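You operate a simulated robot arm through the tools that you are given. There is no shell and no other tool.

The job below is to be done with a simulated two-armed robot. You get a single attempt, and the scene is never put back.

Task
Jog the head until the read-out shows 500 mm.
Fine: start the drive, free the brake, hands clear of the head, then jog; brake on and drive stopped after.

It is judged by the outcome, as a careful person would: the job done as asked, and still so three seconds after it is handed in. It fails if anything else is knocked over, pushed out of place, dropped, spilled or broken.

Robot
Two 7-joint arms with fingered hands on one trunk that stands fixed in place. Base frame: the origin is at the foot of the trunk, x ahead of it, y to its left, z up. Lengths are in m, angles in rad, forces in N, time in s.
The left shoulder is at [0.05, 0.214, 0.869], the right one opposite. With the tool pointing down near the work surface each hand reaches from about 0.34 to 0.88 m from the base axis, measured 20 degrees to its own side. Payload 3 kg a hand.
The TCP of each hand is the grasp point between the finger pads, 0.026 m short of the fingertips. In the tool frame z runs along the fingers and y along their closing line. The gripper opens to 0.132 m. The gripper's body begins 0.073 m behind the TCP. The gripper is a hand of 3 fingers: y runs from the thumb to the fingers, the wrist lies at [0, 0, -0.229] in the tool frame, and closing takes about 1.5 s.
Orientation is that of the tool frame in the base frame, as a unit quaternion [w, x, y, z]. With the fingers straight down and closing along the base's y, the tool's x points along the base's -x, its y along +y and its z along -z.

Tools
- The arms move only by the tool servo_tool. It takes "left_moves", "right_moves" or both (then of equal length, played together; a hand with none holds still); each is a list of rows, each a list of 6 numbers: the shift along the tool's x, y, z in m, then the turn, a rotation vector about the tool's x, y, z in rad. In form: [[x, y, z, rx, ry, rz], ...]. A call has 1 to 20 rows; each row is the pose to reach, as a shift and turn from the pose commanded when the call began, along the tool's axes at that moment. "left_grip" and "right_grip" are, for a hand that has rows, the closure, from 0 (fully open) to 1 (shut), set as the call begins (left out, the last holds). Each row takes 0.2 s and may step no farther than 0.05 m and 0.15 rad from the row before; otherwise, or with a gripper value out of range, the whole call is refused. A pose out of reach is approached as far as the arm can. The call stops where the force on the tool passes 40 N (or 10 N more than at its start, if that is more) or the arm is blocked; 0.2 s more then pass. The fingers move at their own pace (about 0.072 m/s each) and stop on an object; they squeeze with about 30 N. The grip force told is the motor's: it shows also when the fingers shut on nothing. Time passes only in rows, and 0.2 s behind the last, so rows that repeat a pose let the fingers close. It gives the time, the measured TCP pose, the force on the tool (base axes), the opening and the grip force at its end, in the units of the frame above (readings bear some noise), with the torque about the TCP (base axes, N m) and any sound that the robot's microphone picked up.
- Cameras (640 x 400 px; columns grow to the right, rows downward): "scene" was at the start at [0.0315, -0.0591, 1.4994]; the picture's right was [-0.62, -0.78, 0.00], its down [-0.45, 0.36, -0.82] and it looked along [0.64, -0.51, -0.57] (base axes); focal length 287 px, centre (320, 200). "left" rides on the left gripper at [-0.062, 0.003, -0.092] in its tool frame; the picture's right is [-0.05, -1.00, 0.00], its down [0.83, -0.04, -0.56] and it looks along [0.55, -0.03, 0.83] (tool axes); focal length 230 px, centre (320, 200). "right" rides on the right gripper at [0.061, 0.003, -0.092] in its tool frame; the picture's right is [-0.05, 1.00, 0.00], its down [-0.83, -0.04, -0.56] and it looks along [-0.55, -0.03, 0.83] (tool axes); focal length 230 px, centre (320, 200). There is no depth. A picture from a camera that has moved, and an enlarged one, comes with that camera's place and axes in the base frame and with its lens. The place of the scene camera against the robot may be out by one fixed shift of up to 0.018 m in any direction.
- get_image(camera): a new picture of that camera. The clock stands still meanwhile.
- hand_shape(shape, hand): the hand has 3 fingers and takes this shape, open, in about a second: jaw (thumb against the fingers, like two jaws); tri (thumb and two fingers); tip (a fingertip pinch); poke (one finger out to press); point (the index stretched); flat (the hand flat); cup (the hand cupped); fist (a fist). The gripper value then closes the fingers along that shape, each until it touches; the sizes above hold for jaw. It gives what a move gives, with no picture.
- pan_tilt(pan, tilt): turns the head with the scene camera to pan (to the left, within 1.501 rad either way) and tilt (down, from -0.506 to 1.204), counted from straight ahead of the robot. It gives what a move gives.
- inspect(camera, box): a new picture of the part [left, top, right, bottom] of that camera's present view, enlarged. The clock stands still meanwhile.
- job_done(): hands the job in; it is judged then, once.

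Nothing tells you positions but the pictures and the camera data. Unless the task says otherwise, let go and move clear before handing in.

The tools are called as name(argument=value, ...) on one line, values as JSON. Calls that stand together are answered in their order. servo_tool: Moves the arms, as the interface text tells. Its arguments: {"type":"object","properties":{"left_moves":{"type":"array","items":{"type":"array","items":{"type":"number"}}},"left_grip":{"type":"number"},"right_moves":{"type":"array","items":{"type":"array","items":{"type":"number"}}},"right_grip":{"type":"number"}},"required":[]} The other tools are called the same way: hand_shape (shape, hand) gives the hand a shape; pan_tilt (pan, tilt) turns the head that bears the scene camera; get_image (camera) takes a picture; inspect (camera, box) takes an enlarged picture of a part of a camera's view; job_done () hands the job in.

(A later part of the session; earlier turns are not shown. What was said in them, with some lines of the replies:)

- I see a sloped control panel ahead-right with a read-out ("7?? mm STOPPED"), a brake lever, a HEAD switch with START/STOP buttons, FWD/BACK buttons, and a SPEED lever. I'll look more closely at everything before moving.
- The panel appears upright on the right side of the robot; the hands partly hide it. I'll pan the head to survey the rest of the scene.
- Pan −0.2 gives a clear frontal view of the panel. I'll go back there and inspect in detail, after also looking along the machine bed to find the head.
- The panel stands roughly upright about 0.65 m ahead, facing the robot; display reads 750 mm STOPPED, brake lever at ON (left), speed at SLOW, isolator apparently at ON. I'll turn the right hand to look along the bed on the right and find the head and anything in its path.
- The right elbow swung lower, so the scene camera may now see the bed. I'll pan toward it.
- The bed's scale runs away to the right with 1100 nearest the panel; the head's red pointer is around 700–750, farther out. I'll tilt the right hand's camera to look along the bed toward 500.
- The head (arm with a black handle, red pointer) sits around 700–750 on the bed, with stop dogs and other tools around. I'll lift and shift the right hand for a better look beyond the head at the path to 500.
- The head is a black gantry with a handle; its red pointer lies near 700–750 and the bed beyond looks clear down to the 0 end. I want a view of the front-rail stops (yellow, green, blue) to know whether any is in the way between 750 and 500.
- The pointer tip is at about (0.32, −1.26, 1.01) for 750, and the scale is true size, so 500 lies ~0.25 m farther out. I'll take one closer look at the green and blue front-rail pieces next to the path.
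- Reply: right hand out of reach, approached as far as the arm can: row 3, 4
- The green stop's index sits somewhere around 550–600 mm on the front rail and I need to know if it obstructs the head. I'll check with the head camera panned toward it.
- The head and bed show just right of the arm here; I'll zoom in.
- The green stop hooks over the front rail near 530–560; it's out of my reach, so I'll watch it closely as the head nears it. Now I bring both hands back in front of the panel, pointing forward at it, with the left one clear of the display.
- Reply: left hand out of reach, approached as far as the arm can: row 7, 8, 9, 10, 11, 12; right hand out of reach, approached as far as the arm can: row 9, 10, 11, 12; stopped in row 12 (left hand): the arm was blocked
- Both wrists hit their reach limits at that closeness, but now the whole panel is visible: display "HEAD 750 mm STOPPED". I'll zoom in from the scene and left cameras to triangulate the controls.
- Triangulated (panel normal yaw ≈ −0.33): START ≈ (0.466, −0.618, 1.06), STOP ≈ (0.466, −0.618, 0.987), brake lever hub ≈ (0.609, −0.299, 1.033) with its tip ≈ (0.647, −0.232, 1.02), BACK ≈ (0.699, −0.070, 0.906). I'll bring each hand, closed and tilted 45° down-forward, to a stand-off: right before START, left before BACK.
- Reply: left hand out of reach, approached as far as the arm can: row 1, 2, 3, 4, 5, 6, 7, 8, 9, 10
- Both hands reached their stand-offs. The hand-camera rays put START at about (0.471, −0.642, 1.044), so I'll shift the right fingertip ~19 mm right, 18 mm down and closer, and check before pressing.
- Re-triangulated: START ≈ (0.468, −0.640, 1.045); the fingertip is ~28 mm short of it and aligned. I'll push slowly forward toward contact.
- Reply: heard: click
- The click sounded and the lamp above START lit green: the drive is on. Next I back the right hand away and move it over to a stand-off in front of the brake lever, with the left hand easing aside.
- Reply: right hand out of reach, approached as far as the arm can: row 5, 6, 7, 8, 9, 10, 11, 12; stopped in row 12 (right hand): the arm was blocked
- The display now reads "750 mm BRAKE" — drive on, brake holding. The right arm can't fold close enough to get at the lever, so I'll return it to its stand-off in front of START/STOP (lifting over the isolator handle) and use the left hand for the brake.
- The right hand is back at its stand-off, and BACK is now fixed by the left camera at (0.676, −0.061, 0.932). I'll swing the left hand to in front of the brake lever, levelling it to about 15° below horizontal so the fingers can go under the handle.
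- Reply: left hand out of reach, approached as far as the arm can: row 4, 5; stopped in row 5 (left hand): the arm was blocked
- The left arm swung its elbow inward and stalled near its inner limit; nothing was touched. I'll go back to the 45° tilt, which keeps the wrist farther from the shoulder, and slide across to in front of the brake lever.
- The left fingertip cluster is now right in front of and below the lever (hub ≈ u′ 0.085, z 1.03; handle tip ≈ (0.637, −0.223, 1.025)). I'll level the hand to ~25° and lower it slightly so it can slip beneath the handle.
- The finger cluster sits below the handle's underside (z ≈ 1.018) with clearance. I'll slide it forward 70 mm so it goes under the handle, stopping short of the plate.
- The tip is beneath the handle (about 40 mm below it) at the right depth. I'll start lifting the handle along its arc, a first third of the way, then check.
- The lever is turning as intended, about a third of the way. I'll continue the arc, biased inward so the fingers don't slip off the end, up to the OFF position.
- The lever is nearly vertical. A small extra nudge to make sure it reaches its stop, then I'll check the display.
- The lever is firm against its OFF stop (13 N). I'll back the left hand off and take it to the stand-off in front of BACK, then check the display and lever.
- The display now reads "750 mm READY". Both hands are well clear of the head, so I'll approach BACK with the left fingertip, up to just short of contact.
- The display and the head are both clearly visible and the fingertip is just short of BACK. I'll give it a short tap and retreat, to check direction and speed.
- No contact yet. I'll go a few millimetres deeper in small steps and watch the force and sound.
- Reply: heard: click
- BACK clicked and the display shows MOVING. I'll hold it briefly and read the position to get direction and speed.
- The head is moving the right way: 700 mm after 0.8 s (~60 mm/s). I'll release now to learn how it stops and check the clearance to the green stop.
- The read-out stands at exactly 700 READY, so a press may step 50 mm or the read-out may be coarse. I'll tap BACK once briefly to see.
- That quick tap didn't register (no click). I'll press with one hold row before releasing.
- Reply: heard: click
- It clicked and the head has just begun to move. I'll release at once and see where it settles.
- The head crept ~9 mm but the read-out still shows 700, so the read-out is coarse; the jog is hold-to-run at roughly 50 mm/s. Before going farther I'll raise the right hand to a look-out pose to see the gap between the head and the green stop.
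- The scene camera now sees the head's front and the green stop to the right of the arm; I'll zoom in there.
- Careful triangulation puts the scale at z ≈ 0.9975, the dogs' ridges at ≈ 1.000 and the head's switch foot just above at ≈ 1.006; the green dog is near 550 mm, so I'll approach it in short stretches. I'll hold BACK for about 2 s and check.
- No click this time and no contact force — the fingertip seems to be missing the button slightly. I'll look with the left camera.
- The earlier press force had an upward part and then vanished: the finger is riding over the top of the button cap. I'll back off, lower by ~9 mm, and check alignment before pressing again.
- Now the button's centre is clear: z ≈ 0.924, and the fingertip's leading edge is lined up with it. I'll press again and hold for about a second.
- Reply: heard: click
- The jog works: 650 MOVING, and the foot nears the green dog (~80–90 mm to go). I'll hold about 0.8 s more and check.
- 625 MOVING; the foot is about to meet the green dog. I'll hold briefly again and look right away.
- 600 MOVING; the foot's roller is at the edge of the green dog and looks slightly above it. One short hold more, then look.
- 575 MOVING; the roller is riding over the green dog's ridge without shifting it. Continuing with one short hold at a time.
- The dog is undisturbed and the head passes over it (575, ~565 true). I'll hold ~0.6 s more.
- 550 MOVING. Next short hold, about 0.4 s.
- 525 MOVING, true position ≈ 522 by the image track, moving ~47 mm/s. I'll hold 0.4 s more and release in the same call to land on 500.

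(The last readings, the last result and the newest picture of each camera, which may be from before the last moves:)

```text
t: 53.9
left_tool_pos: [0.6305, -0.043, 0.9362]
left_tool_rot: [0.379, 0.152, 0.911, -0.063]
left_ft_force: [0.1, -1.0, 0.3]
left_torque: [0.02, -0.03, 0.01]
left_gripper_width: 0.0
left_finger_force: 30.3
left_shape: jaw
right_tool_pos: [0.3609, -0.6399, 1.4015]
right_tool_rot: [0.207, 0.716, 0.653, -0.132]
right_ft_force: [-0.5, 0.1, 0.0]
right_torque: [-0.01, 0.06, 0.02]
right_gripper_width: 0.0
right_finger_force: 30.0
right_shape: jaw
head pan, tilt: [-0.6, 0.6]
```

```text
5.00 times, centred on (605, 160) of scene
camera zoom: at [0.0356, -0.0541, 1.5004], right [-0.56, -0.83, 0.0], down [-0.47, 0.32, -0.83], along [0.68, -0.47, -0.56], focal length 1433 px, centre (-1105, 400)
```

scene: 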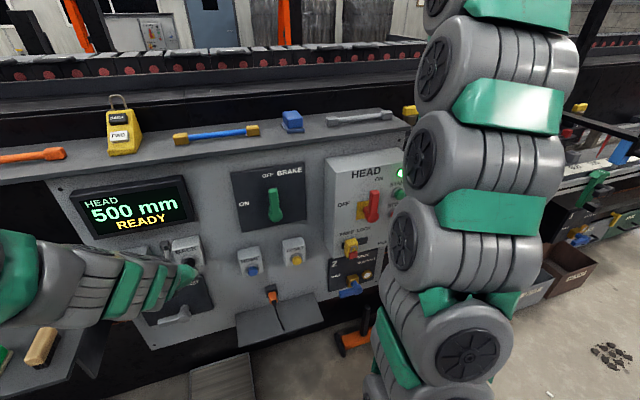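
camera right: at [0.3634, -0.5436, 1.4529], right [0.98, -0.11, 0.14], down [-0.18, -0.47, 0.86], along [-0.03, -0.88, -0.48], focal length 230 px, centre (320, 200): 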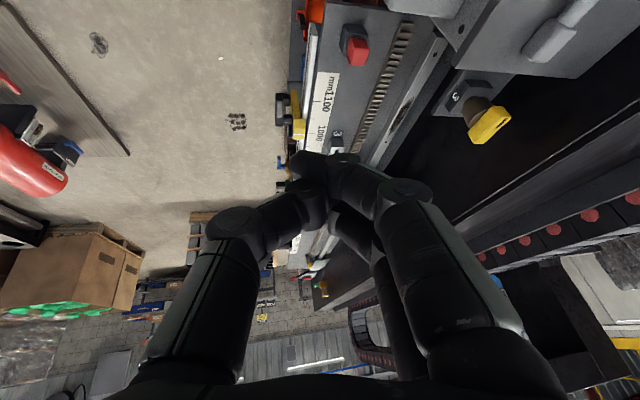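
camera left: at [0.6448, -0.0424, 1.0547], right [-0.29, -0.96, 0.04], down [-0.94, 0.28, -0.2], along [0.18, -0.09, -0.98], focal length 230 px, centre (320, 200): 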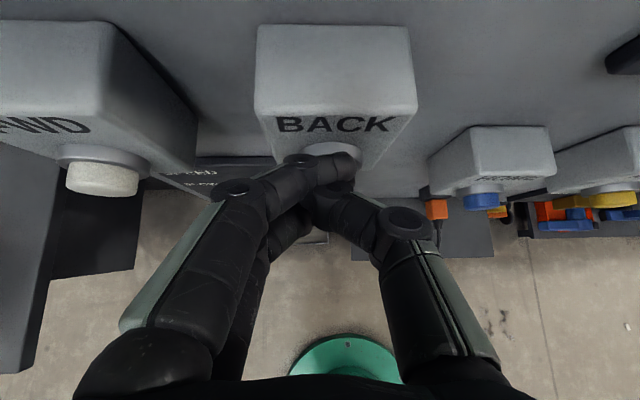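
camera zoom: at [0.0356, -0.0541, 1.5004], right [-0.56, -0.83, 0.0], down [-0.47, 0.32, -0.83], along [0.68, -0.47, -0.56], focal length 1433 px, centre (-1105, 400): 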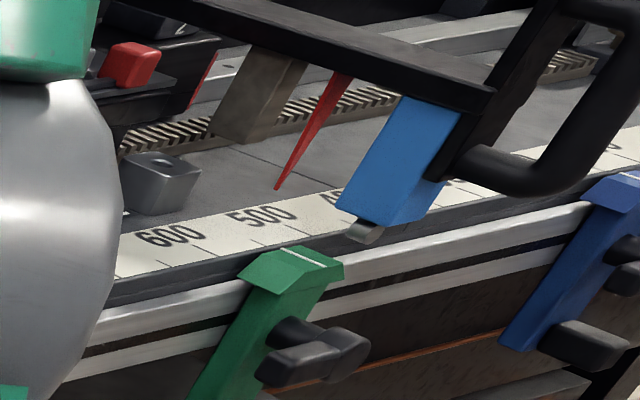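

The read-out shows "500 mm READY" and the head stands still; the green dog hasn't moved. Now the brake: first I bring the right arm down to its START/STOP stand-off so it leaves room for the left arm.

servo_tool(right_moves=[[0, 0, 0, -0.0689, -0.0179, -0.1114], [0.0181, -0.0019, 0.0281, -0.1377, -0.0358, -0.2228], [0.0363, -0.0037, 0.0562, -0.2066, -0.0538, -0.3342], [0.0544, -0.0056, 0.0843, -0.2754, -0.0717, -0.4456], [0.0725, -0.0074, 0.1124, -0.3443, -0.0896, -0.557], [0.0907, -0.0093, 0.1405, -0.4132, -0.1075, -0.6683], [0.1088, -0.0111, 0.1686, -0.482, -0.1254, -0.7797], [0.1269, -0.013, 0.1967, -0.5509, -0.1434, -0.8911], [0.145, -0.0148, 0.2248, -0.6197, -0.1613, -1.0025], [0.1632, -0.0167, 0.2529, -0.6886, -0.1792, -1.1139], [0.1813, -0.0185, 0.281, -0.6886, -0.1792, -1.1139]])

get_image(camera="scene")

inspect(camera="scene", box=[60, 160, 320, 320])

```text
t: 56.3
left_tool_pos: [0.6316, -0.0427, 0.9349]
left_tool_rot: [0.378, 0.153, 0.911, -0.063]
left_ft_force: [-0.3, 0.4, -0.7]
left_torque: [0.03, -0.01, 0.01]
left_gripper_width: 0.0
left_finger_force: 30.0
left_shape: jaw
right_tool_pos: [0.382, -0.6081, 1.0681]
right_tool_rot: [0.378, 0.149, 0.912, -0.062]
right_ft_force: [-0.3, 0.0, 0.1]
right_torque: [0.01, -0.01, 0.02]
right_gripper_width: 0.0
right_finger_force: 30.0
right_shape: jaw
head pan, tilt: [-0.6, 0.6]
```

```text
taken
```

scene: 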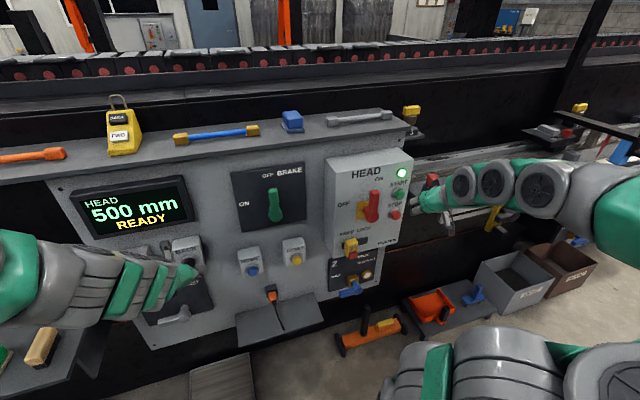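

```text
2.46 times, centred on (190, 240) of scene
camera zoom: at [0.0357, -0.0541, 1.5004], right [-0.56, -0.83, 0.0], down [-0.47, 0.32, -0.83], along [0.68, -0.47, -0.56], focal length 705 px, centre (640, 102)
```

zoom: 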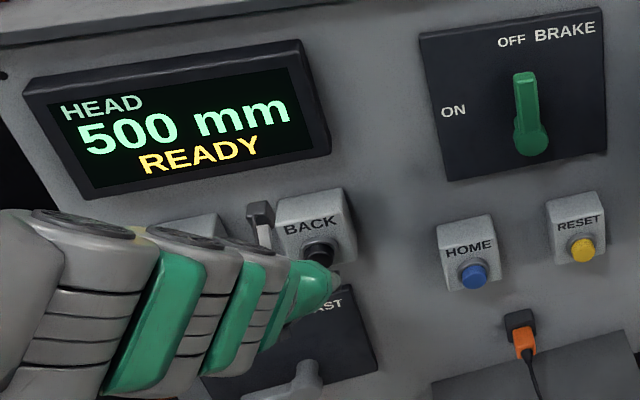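

The read-out holds at 500 mm READY and the right hand is in place. Now the left hand travels in front of the panel to the right side of the upright brake lever.

servo_tool(left_moves=[[0.0283, 0, -0.0283, 0, 0, 0], [0.0125, -0.0348, -0.0424, 0, -0.0436, 0], [-0.0033, -0.0697, -0.0565, 0, -0.0873, 0], [-0.0191, -0.1045, -0.0706, 0, -0.1309, 0], [-0.0349, -0.1393, -0.0847, 0, -0.1745, 0], [-0.0507, -0.1741, -0.0988, 0, -0.2181, 0], [-0.0664, -0.209, -0.1128, 0, -0.2618, 0], [-0.0822, -0.2438, -0.1269, 0, -0.3054, 0], [-0.098, -0.2786, -0.141, 0, -0.349, 0]])

get_image(camera="left")

get_image(camera="scene")

```text
t: 58.3
left_tool_pos: [0.5124, -0.297, 1.1058]
left_tool_rot: [0.532, 0.139, 0.831, -0.089]
left_ft_force: [-0.6, 0.4, 0.1]
left_torque: [0.01, -0.01, 0.01]
left_gripper_width: 0.0002
left_finger_force: 29.8
left_shape: jaw
right_tool_pos: [0.3825, -0.6087, 1.0686]
right_tool_rot: [0.378, 0.151, 0.911, -0.062]
right_ft_force: [0.8, 0.4, -1.0]
right_torque: [0.0, -0.03, 0.04]
right_gripper_width: 0.0002
right_finger_force: 29.5
right_shape: jaw
head pan, tilt: [-0.6, 0.6]
```

```text
taken
camera left: at [0.4599, -0.2744, 1.2005], right [-0.31, -0.95, 0.05], down [-0.82, 0.24, -0.52], along [0.48, -0.2, -0.85], focal length 230 px, centre (320, 200)
```

left: 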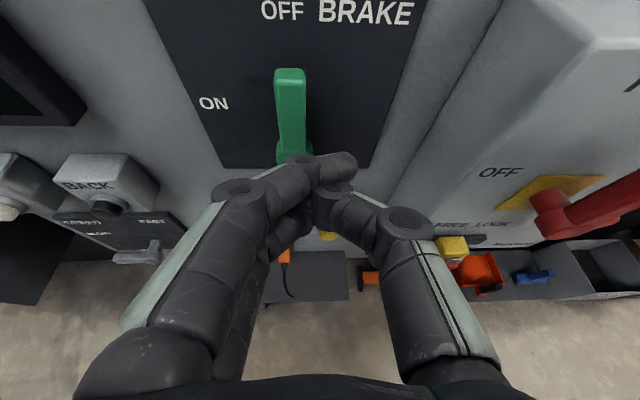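

```text
taken
```

scene: 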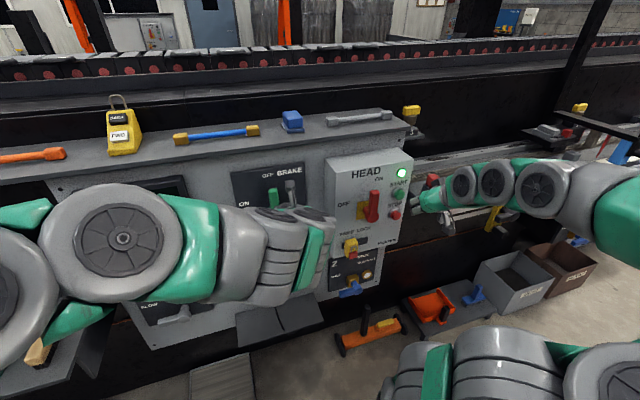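

The upright handle is just ahead-left of the fingertips. I'll shift right ~28 mm so the fingers clear its right side, then go forward beside it.

servo_tool(left_moves=[[0.0091, -0.028, 0.0042, 0, 0, 0], [-0.0036, -0.028, 0.0314, 0, 0, 0], [-0.0163, -0.028, 0.0586, 0, 0, 0], [-0.0247, -0.028, 0.0767, 0, 0, 0], [-0.0268, -0.028, 0.0812, 0, 0, 0]])

get_image(camera="left")

inspect(camera="scene", box=[200, 140, 420, 300])

```text
t: 59.5
left_tool_pos: [0.5823, -0.3498, 1.0966]
left_tool_rot: [0.53, 0.14, 0.831, -0.089]
left_ft_force: [0.0, 0.7, -0.8]
left_torque: [0.0, 0.0, -0.04]
left_gripper_width: 0.0003
left_finger_force: 29.5
left_shape: jaw
right_tool_pos: [0.3828, -0.6088, 1.0677]
right_tool_rot: [0.377, 0.151, 0.912, -0.062]
right_ft_force: [-0.1, -0.2, 0.3]
right_torque: [0.0, -0.01, -0.01]
right_gripper_width: 0.0002
right_finger_force: 29.8
right_shape: jaw
head pan, tilt: [-0.6, 0.6]
```

```text
taken
camera left: at [0.5301, -0.327, 1.1912], right [-0.31, -0.95, 0.05], down [-0.82, 0.24, -0.52], along [0.48, -0.2, -0.85], focal length 230 px, centre (320, 200)
```

left: 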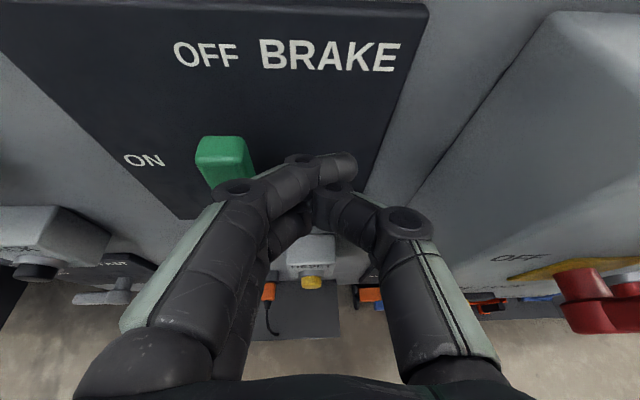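

```text
2.50 times, centred on (310, 220) of scene
camera zoom: at [0.0356, -0.0541, 1.5004], right [-0.56, -0.83, 0.0], down [-0.47, 0.32, -0.83], along [0.68, -0.47, -0.56], focal length 716 px, centre (345, 150)
```

zoom: 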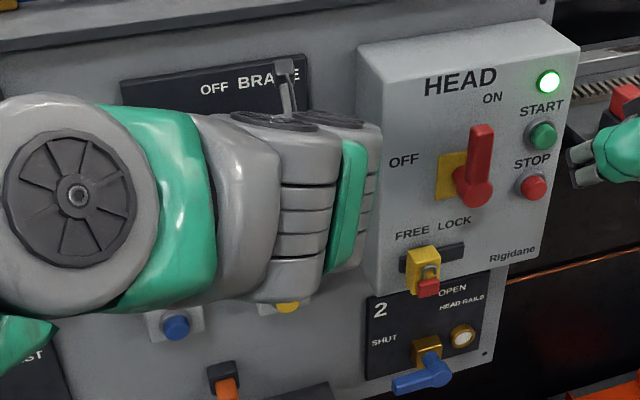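

The fingers are now to the right of the handle with clearance. I'll push left along its arc, first part, then check.

servo_tool(left_moves=[[-0.0004, 0.0222, -0.0002, 0, 0, 0], [-0.0084, 0.0421, -0.0039, 0, 0, 0], [-0.0097, 0.0638, -0.0045, 0, 0, 0]])

get_image(camera="left")

```text
t: 60.3
left_tool_pos: [0.6042, -0.2889, 1.1079]
left_tool_rot: [0.531, 0.14, 0.831, -0.09]
left_ft_force: [0.3, -0.7, 0.6]
left_torque: [-0.01, 0.0, -0.06]
left_gripper_width: 0.0
left_finger_force: 29.5
left_shape: jaw
right_tool_pos: [0.3817, -0.6094, 1.069]
right_tool_rot: [0.377, 0.151, 0.912, -0.062]
right_ft_force: [-0.6, 0.8, -0.7]
right_torque: [0.01, 0.01, 0.0]
right_gripper_width: 0.0
right_finger_force: 29.6
right_shape: jaw
head pan, tilt: [-0.6, 0.6]
```

```text
taken
camera left: at [0.5523, -0.2659, 1.2025], right [-0.31, -0.95, 0.05], down [-0.82, 0.24, -0.52], along [0.48, -0.2, -0.85], focal length 230 px, centre (320, 200)
```

left: 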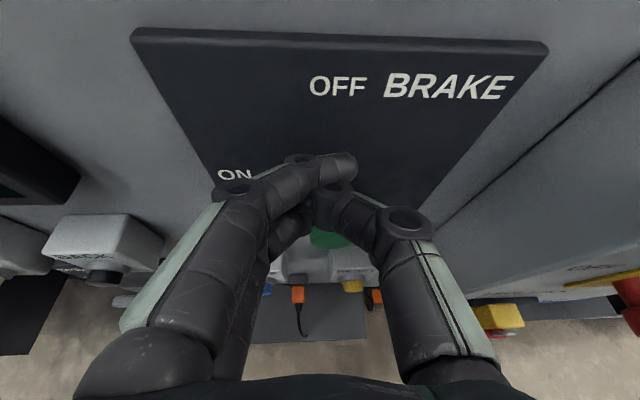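

The handle is swinging over (now hidden behind the fingers). I'll complete the arc down to ON.

servo_tool(left_moves=[[0.0054, 0.0209, 0.0025, 0, 0, 0], [0.017, 0.0385, 0.0079, 0, 0, 0], [0.0247, 0.0454, 0.0115, 0, 0, 0], [0.0289, 0.0482, 0.0135, 0, 0, 0]])

get_image(camera="left")

get_image(camera="scene")

```text
t: 61.3
left_tool_pos: [0.6201, -0.2451, 1.0757]
left_tool_rot: [0.532, 0.14, 0.831, -0.089]
left_ft_force: [-0.3, 1.0, 0.7]
left_torque: [-0.03, 0.01, -0.01]
left_gripper_width: 0.0
left_finger_force: 29.9
left_shape: jaw
right_tool_pos: [0.3828, -0.6104, 1.0688]
right_tool_rot: [0.377, 0.151, 0.912, -0.062]
right_ft_force: [0.1, 0.1, -0.1]
right_torque: [0.0, 0.0, 0.01]
right_gripper_width: 0.0003
right_finger_force: 30.0
right_shape: jaw
head pan, tilt: [-0.6, 0.6]
```

```text
taken
camera left: at [0.5669, -0.2216, 1.1701], right [-0.31, -0.95, 0.05], down [-0.82, 0.24, -0.52], along [0.48, -0.2, -0.85], focal length 230 px, centre (320, 200)
```

left: 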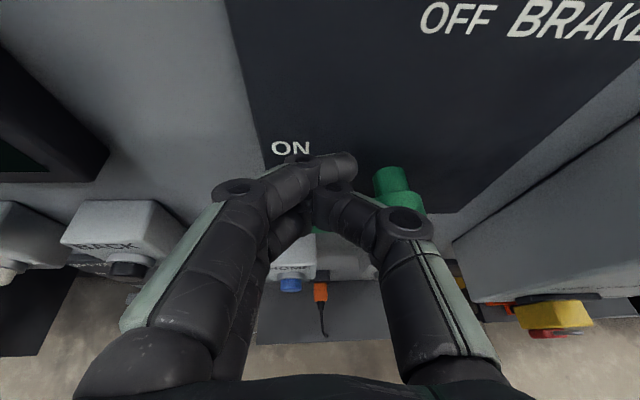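

```text
taken
```

scene: 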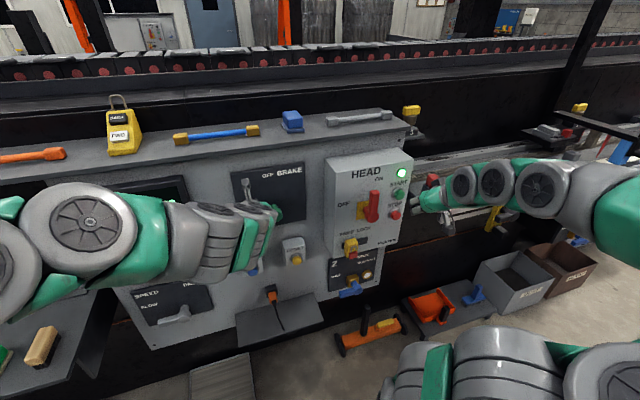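

The handle is now under the fingers, pointing left. I'll press down a little further to seat it at ON and feel for the stop.

servo_tool(left_moves=[[0.0054, 0, 0.0025, 0, 0, 0], [0.0109, 0, 0.0051, 0, 0, 0], [0.0145, 0, 0.0068, 0, 0, 0]])

get_image(camera="left")

```text
t: 62.1
left_tool_pos: [0.619, -0.2455, 1.0573]
left_tool_rot: [0.53, 0.14, 0.831, -0.09]
left_ft_force: [0.4, 0.6, 0.4]
left_torque: [0.01, -0.01, 0.03]
left_gripper_width: 0.0
left_finger_force: 30.3
left_shape: jaw
right_tool_pos: [0.3837, -0.6091, 1.0688]
right_tool_rot: [0.378, 0.15, 0.912, -0.062]
right_ft_force: [0.1, 0.1, 0.4]
right_torque: [0.01, 0.0, -0.02]
right_gripper_width: 0.0
right_finger_force: 29.7
right_shape: jaw
head pan, tilt: [-0.6, 0.6]
```

```text
taken
camera left: at [0.5658, -0.2229, 1.1528], right [-0.31, -0.95, 0.05], down [-0.82, 0.24, -0.52], along [0.48, -0.2, -0.85], focal length 230 px, centre (320, 200)
```

left: 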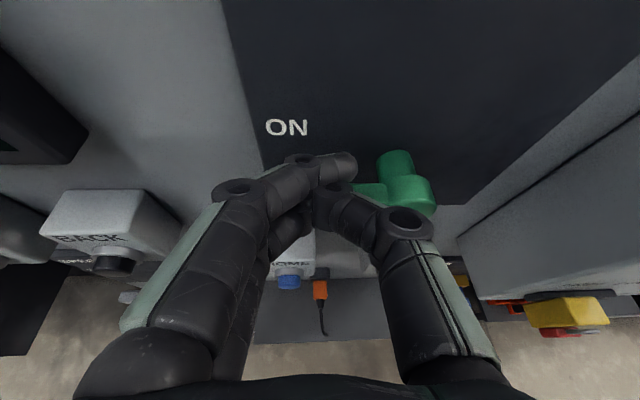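

No stop felt yet. A few more millimetres downward.

servo_tool(left_moves=[[0.0036, 0, 0.0017, 0, 0, 0], [0.0073, 0, 0.0034, 0, 0, 0], [0.0109, 0, 0.0051, 0, 0, 0]])

get_image(camera="left")

```text
t: 62.8
left_tool_pos: [0.6204, -0.2447, 1.0543]
left_tool_rot: [0.536, 0.138, 0.828, -0.089]
left_ft_force: [-1.2, 1.8, 8.7]
left_torque: [-0.09, -0.05, -0.03]
left_gripper_width: 0.0
left_finger_force: 29.5
left_shape: jaw
right_tool_pos: [0.383, -0.6074, 1.0685]
right_tool_rot: [0.377, 0.151, 0.912, -0.063]
right_ft_force: [-0.6, 0.5, -1.0]
right_torque: [-0.02, 0.0, 0.0]
right_gripper_width: 0.0
right_finger_force: 30.6
right_shape: jaw
head pan, tilt: [-0.6, 0.6]
stopped in row 3 (left hand): the force on the tool passed its limit at 45 N (the readings are from after the stop); the commanded pose is now the measured one
```

```text
taken
camera left: at [0.5666, -0.2217, 1.1492], right [-0.3, -0.95, 0.05], down [-0.81, 0.23, -0.53], along [0.5, -0.2, -0.85], focal length 230 px, centre (320, 200)
```

left: 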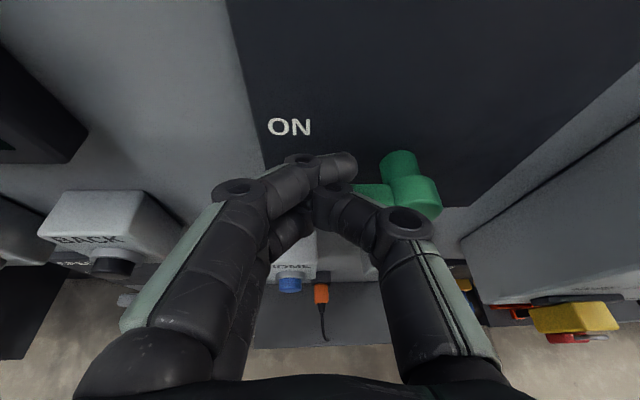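

The lever is firmly at its ON stop. I'll lift off, back away and clear the view to check the lever and display.

servo_tool(left_moves=[[-0.0136, 0, -0.0063, 0, 0, 0], [0.0009, 0, -0.0493, 0, 0, 0], [0.0108, 0, -0.0943, 0, 0, 0], [0.028, 0.04, -0.0881, 0, 0.0582, 0], [0.0452, 0.08, -0.0819, 0, 0.1163, 0], [0.0623, 0.12, -0.0758, 0, 0.1745, 0], [0.0795, 0.16, -0.0696, 0, 0.2327, 0], [0.0967, 0.2, -0.0634, 0, 0.2908, 0], [0.1139, 0.24, -0.0572, 0, 0.349, 0]])

get_image(camera="scene")

inspect(camera="scene", box=[60, 160, 320, 320])

get_image(camera="right")

```text
t: 64.8
left_tool_pos: [0.6047, 0.0146, 0.9729]
left_tool_rot: [0.383, 0.151, 0.909, -0.064]
left_ft_force: [-1.2, 0.1, 0.5]
left_torque: [-0.04, 0.0, 0.05]
left_gripper_width: 0.0
left_finger_force: 29.6
left_shape: jaw
right_tool_pos: [0.3834, -0.6073, 1.0673]
right_tool_rot: [0.377, 0.152, 0.911, -0.064]
right_ft_force: [-0.3, 0.3, 0.2]
right_torque: [0.06, -0.03, 0.0]
right_gripper_width: 0.0
right_finger_force: 29.7
right_shape: jaw
head pan, tilt: [-0.6, 0.6]
```

```text
taken
```

scene: 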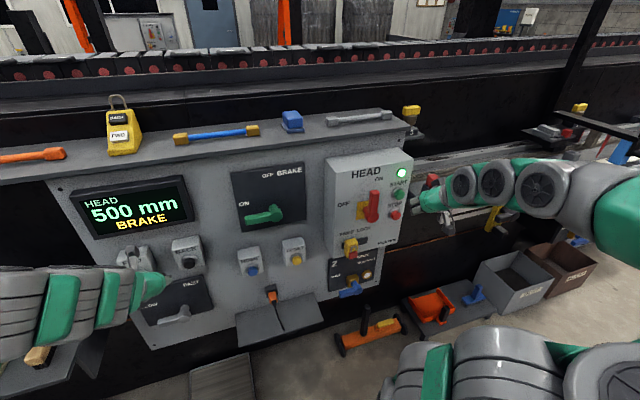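

```text
2.46 times, centred on (190, 240) of scene
camera zoom: at [0.0356, -0.0541, 1.5004], right [-0.57, -0.82, 0.0], down [-0.47, 0.32, -0.83], along [0.68, -0.47, -0.56], focal length 705 px, centre (640, 102)
```

zoom: 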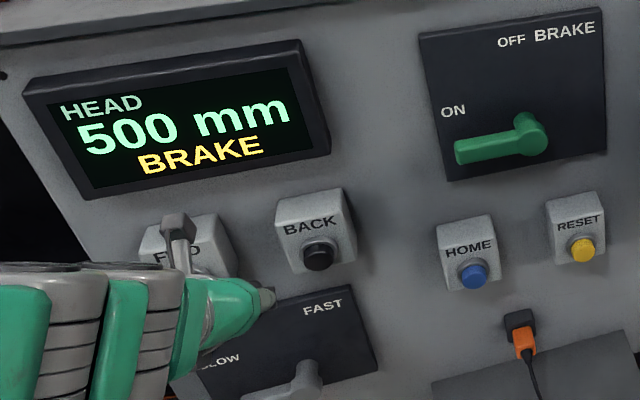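

```text
taken
camera right: at [0.2801, -0.5715, 1.0877], right [0.36, 0.93, 0.04], down [0.17, -0.1, 0.98], along [0.92, -0.34, -0.2], focal length 230 px, centre (320, 200)
```

right: 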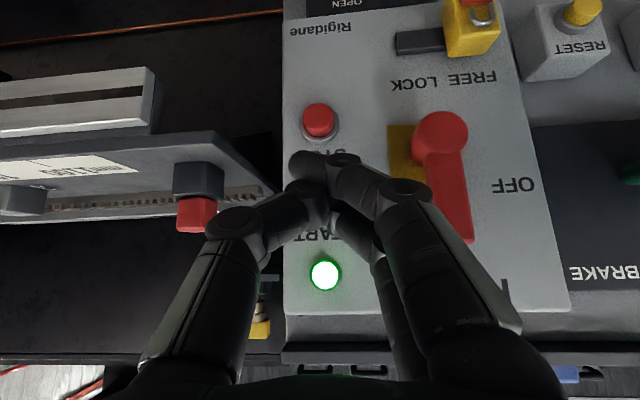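

The display reads "500 mm BRAKE" and the lever sits at ON. Now I move the right hand down to in front of the STOP button (≈ (0.463, −0.639, 0.974)).

servo_tool(right_moves=[[-0.0212, -0.002, 0.0212, 0, 0, 0], [0.0071, -0.004, 0.0495, 0, 0, 0], [0.0363, -0.004, 0.0787, 0, 0, 0]])

get_image(camera="right")

inspect(camera="scene", box=[310, 140, 490, 300])

```text
t: 65.6
left_tool_pos: [0.6049, 0.0136, 0.9737]
left_tool_rot: [0.384, 0.151, 0.909, -0.063]
left_ft_force: [0.8, -0.4, -0.2]
left_torque: [0.01, 0.0, -0.01]
left_gripper_width: 0.0
left_finger_force: 29.8
left_shape: jaw
right_tool_pos: [0.4086, -0.6218, 0.9867]
right_tool_rot: [0.376, 0.15, 0.912, -0.062]
right_ft_force: [0.8, -0.5, 0.3]
right_torque: [-0.02, 0.03, 0.03]
right_gripper_width: 0.0004
right_finger_force: 30.1
right_shape: jaw
head pan, tilt: [-0.6, 0.6]
```

```text
taken
camera right: at [0.3062, -0.5844, 1.0066], right [0.36, 0.93, 0.04], down [0.17, -0.1, 0.98], along [0.92, -0.34, -0.2], focal length 230 px, centre (320, 200)
```

right: 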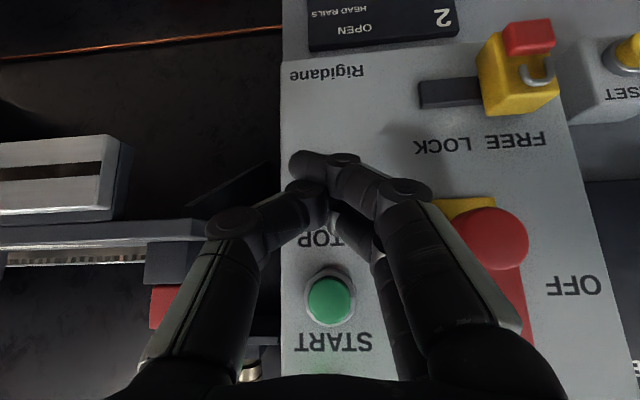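

```text
2.50 times, centred on (400, 220) of scene
camera zoom: at [0.0357, -0.0542, 1.5004], right [-0.56, -0.83, 0.0], down [-0.47, 0.32, -0.83], along [0.68, -0.47, -0.56], focal length 716 px, centre (120, 150)
```

zoom: 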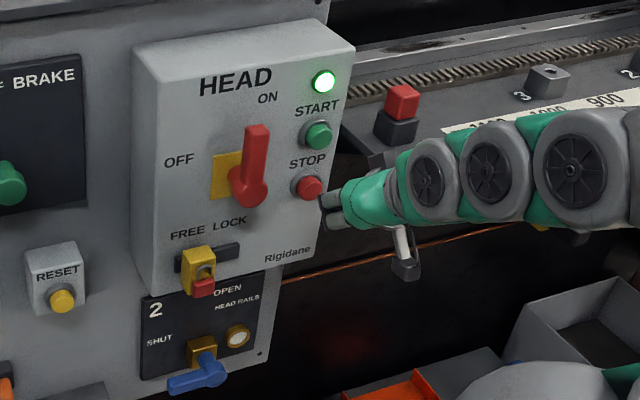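

STOP is lined up as START was. I'll press forward gently.

servo_tool(right_moves=[[-0.0141, 0, 0.0141, 0, 0, 0], [-0.0212, 0, 0.0212, 0, 0, 0], [-0.0255, 0, 0.0255, 0, 0, 0], [-0.0286, 0, 0.0286, 0, 0, 0]])

get_image(camera="scene")

get_image(camera="right")

```text
t: 66.6
left_tool_pos: [0.6054, 0.0138, 0.9725]
left_tool_rot: [0.384, 0.153, 0.908, -0.064]
left_ft_force: [-0.5, 0.5, 0.0]
left_torque: [-0.01, 0.04, -0.02]
left_gripper_width: 0.0
left_finger_force: 30.1
left_shape: jaw
right_tool_pos: [0.4477, -0.635, 0.986]
right_tool_rot: [0.378, 0.152, 0.911, -0.063]
right_ft_force: [-3.5, 0.0, 1.4]
right_torque: [-0.02, 0.01, -0.05]
right_gripper_width: 0.0002
right_finger_force: 29.8
right_shape: jaw
head pan, tilt: [-0.6, 0.6]
```

```text
taken
```

scene: 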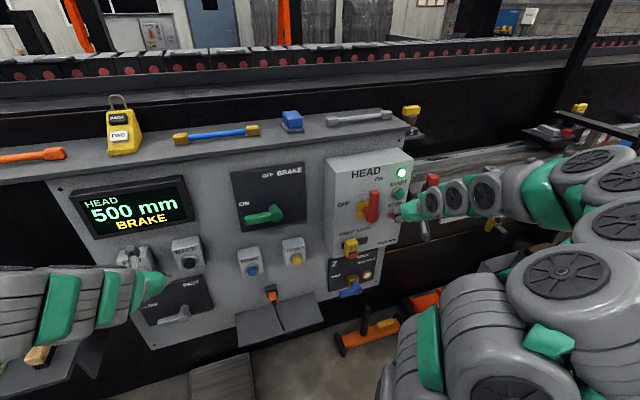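

```text
taken
camera right: at [0.3449, -0.5983, 1.0062], right [0.36, 0.93, 0.04], down [0.17, -0.1, 0.98], along [0.92, -0.34, -0.2], focal length 230 px, centre (320, 200)
```

right: 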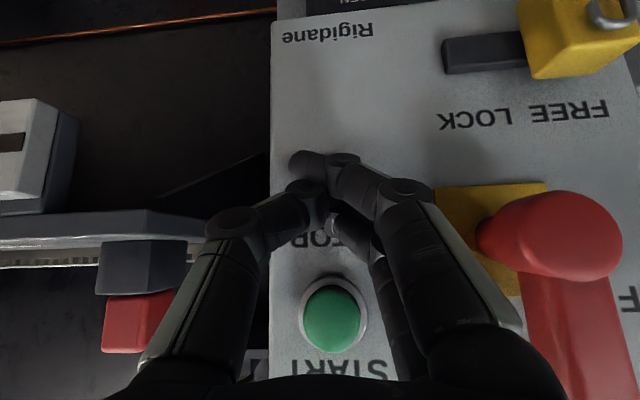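

Contact is made (~3.5 N) but no click yet. I'll push 3 mm deeper.

servo_tool(right_moves=[[-0.0014, 0, 0.0014, 0, 0, 0], [-0.0028, 0, 0.0028, 0, 0, 0]])

get_image(camera="scene")

```text
t: 67.2
left_tool_pos: [0.605, 0.0146, 0.9728]
left_tool_rot: [0.384, 0.152, 0.908, -0.064]
left_ft_force: [-0.1, -0.8, -0.3]
left_torque: [0.0, -0.01, 0.03]
left_gripper_width: 0.0
left_finger_force: 30.3
left_shape: jaw
right_tool_pos: [0.4523, -0.6366, 0.9858]
right_tool_rot: [0.377, 0.151, 0.911, -0.063]
right_ft_force: [-4.8, 0.2, -0.3]
right_torque: [0.0, 0.04, -0.02]
right_gripper_width: 0.0
right_finger_force: 30.3
right_shape: jaw
head pan, tilt: [-0.6, 0.6]
heard: click
```

```text
taken
```

scene: 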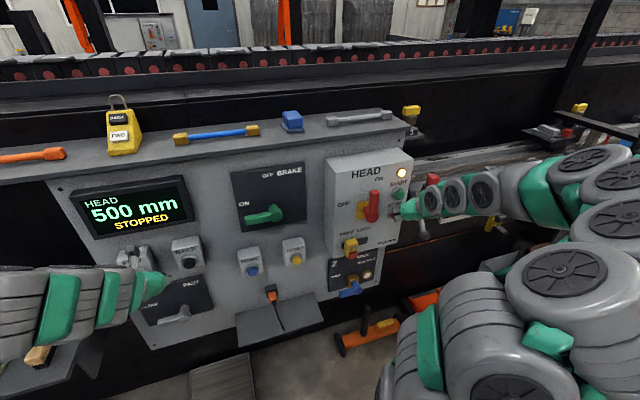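

STOP clicked and the display reads "500 mm STOPPED". I'll draw the right hand back and look at the lamp, which has changed colour.

servo_tool(right_moves=[[0.0212, 0, -0.0212, 0, 0, 0], [0.0354, 0, -0.0354, 0, 0, 0], [0.0071, 0.004, -0.0637, 0, 0, 0], [-0.008, 0.004, -0.1061, 0, 0, 0]])

get_image(camera="scene")

inspect(camera="scene", box=[310, 140, 490, 300])

inspect(camera="scene", box=[60, 160, 320, 320])

```text
t: 68.2
left_tool_pos: [0.6054, 0.0148, 0.9733]
left_tool_rot: [0.384, 0.152, 0.909, -0.063]
left_ft_force: [0.4, 0.2, 0.5]
left_torque: [0.03, -0.02, 0.0]
left_gripper_width: 0.0001
left_finger_force: 30.1
left_shape: jaw
right_tool_pos: [0.3858, -0.6076, 1.0688]
right_tool_rot: [0.378, 0.151, 0.911, -0.063]
right_ft_force: [-0.2, 0.2, 0.1]
right_torque: [0.0, -0.04, -0.02]
right_gripper_width: 0.0
right_finger_force: 30.0
right_shape: jaw
head pan, tilt: [-0.6, 0.6]
```

```text
taken
```

scene: 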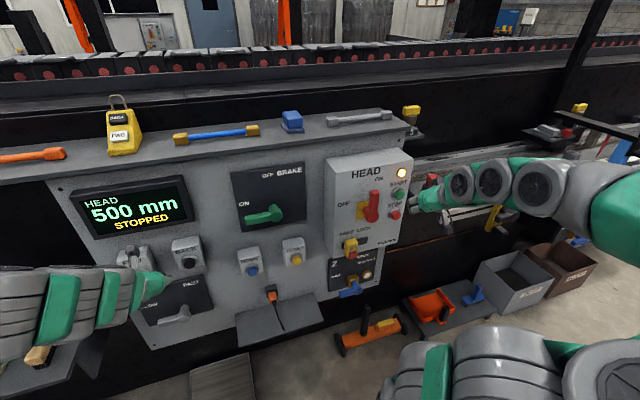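

```text
2.50 times, centred on (400, 220) of scene
camera zoom: at [0.0355, -0.054, 1.5004], right [-0.57, -0.82, 0.0], down [-0.47, 0.32, -0.83], along [0.68, -0.47, -0.56], focal length 716 px, centre (120, 150)
```

zoom: 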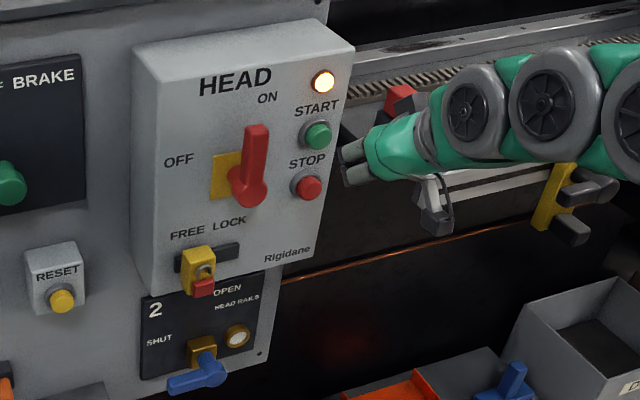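

```text
2.46 times, centred on (190, 240) of scene
camera zoom: at [0.0355, -0.054, 1.5004], right [-0.57, -0.82, 0.0], down [-0.47, 0.32, -0.83], along [0.68, -0.47, -0.56], focal length 705 px, centre (640, 102)
```

zoom: 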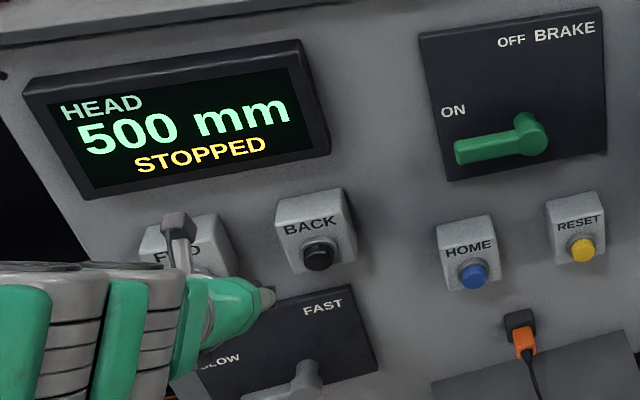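

The lamp glows amber — perhaps the drive running down. I'll let a couple of seconds pass while moving the left hand a bit farther off, then check again.

servo_tool(left_moves=[[-0.01, 0.005, -0.015, 0, 0, 0], [-0.02, 0.01, -0.03, 0, 0, 0], [-0.03, 0.015, -0.045, 0, 0, 0], [-0.03, 0.015, -0.045, 0, 0, 0], [-0.03, 0.015, -0.045, 0, 0, 0], [-0.03, 0.015, -0.045, 0, 0, 0], [-0.03, 0.015, -0.045, 0, 0, 0], [-0.03, 0.015, -0.045, 0, 0, 0], [-0.03, 0.015, -0.045, 0, 0, 0], [-0.03, 0.015, -0.045, 0, 0, 0], [-0.03, 0.015, -0.045, 0, 0, 0], [-0.03, 0.015, -0.045, 0, 0, 0], [-0.03, 0.015, -0.045, 0, 0, 0], [-0.03, 0.015, -0.045, 0, 0, 0], [-0.03, 0.015, -0.045, 0, 0, 0]])

get_image(camera="scene")

inspect(camera="scene", box=[310, 140, 490, 300])

```text
t: 71.4
left_tool_pos: [0.5972, 0.0309, 1.0268]
left_tool_rot: [0.384, 0.15, 0.909, -0.062]
left_ft_force: [-0.1, -0.6, -0.5]
left_torque: [0.01, 0.03, 0.0]
left_gripper_width: 0.0
left_finger_force: 29.5
left_shape: jaw
right_tool_pos: [0.3871, -0.6078, 1.0676]
right_tool_rot: [0.378, 0.151, 0.911, -0.063]
right_ft_force: [-0.4, 0.1, -0.9]
right_torque: [0.03, -0.01, 0.01]
right_gripper_width: 0.0
right_finger_force: 29.6
right_shape: jaw
head pan, tilt: [-0.6, 0.6]
```

```text
taken
```

scene: 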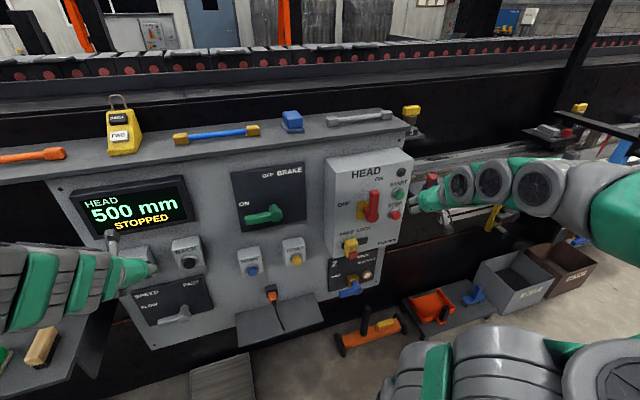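

```text
2.50 times, centred on (400, 220) of scene
camera zoom: at [0.0356, -0.0541, 1.5004], right [-0.56, -0.83, 0.0], down [-0.47, 0.32, -0.83], along [0.68, -0.47, -0.56], focal length 716 px, centre (120, 150)
```

zoom: 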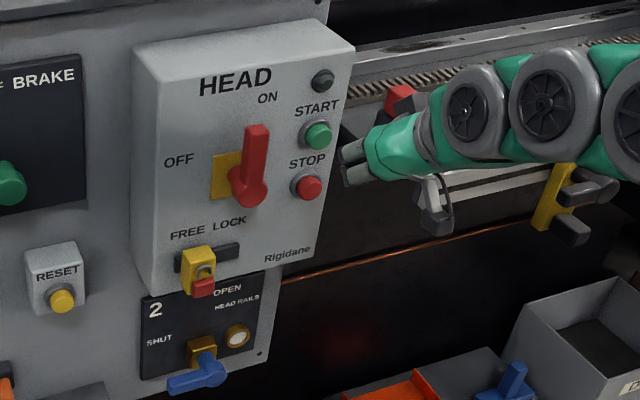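

The lamp has gone dark again, the display reads "500 mm STOPPED", the brake lever is at ON, and both hands are clear of the panel and head with nothing else disturbed. I'm handing the job in.

job_done()

```text
The job is handed in.
```

The head is at 500 mm: the read-out shows "500 mm STOPPED". I started the drive and freed the brake before jogging. Afterwards I put the brake on and stopped the drive, and the drive lamp had gone out before I handed in.

- **Position:** while jogging, the read-out changed in what looked like 25 mm steps. It shows 500, and from the camera pictures I put the true position at about 497–500 mm. I did not fine-tune it further.
- **Green stop on the front rail:** the head had to pass over this one, near 550 mm. In the pictures it did not move.
- **Hands:** both stayed well clear of the head throughout and were backed off the panel at hand-in. I saw nothing else knocked or shifted.
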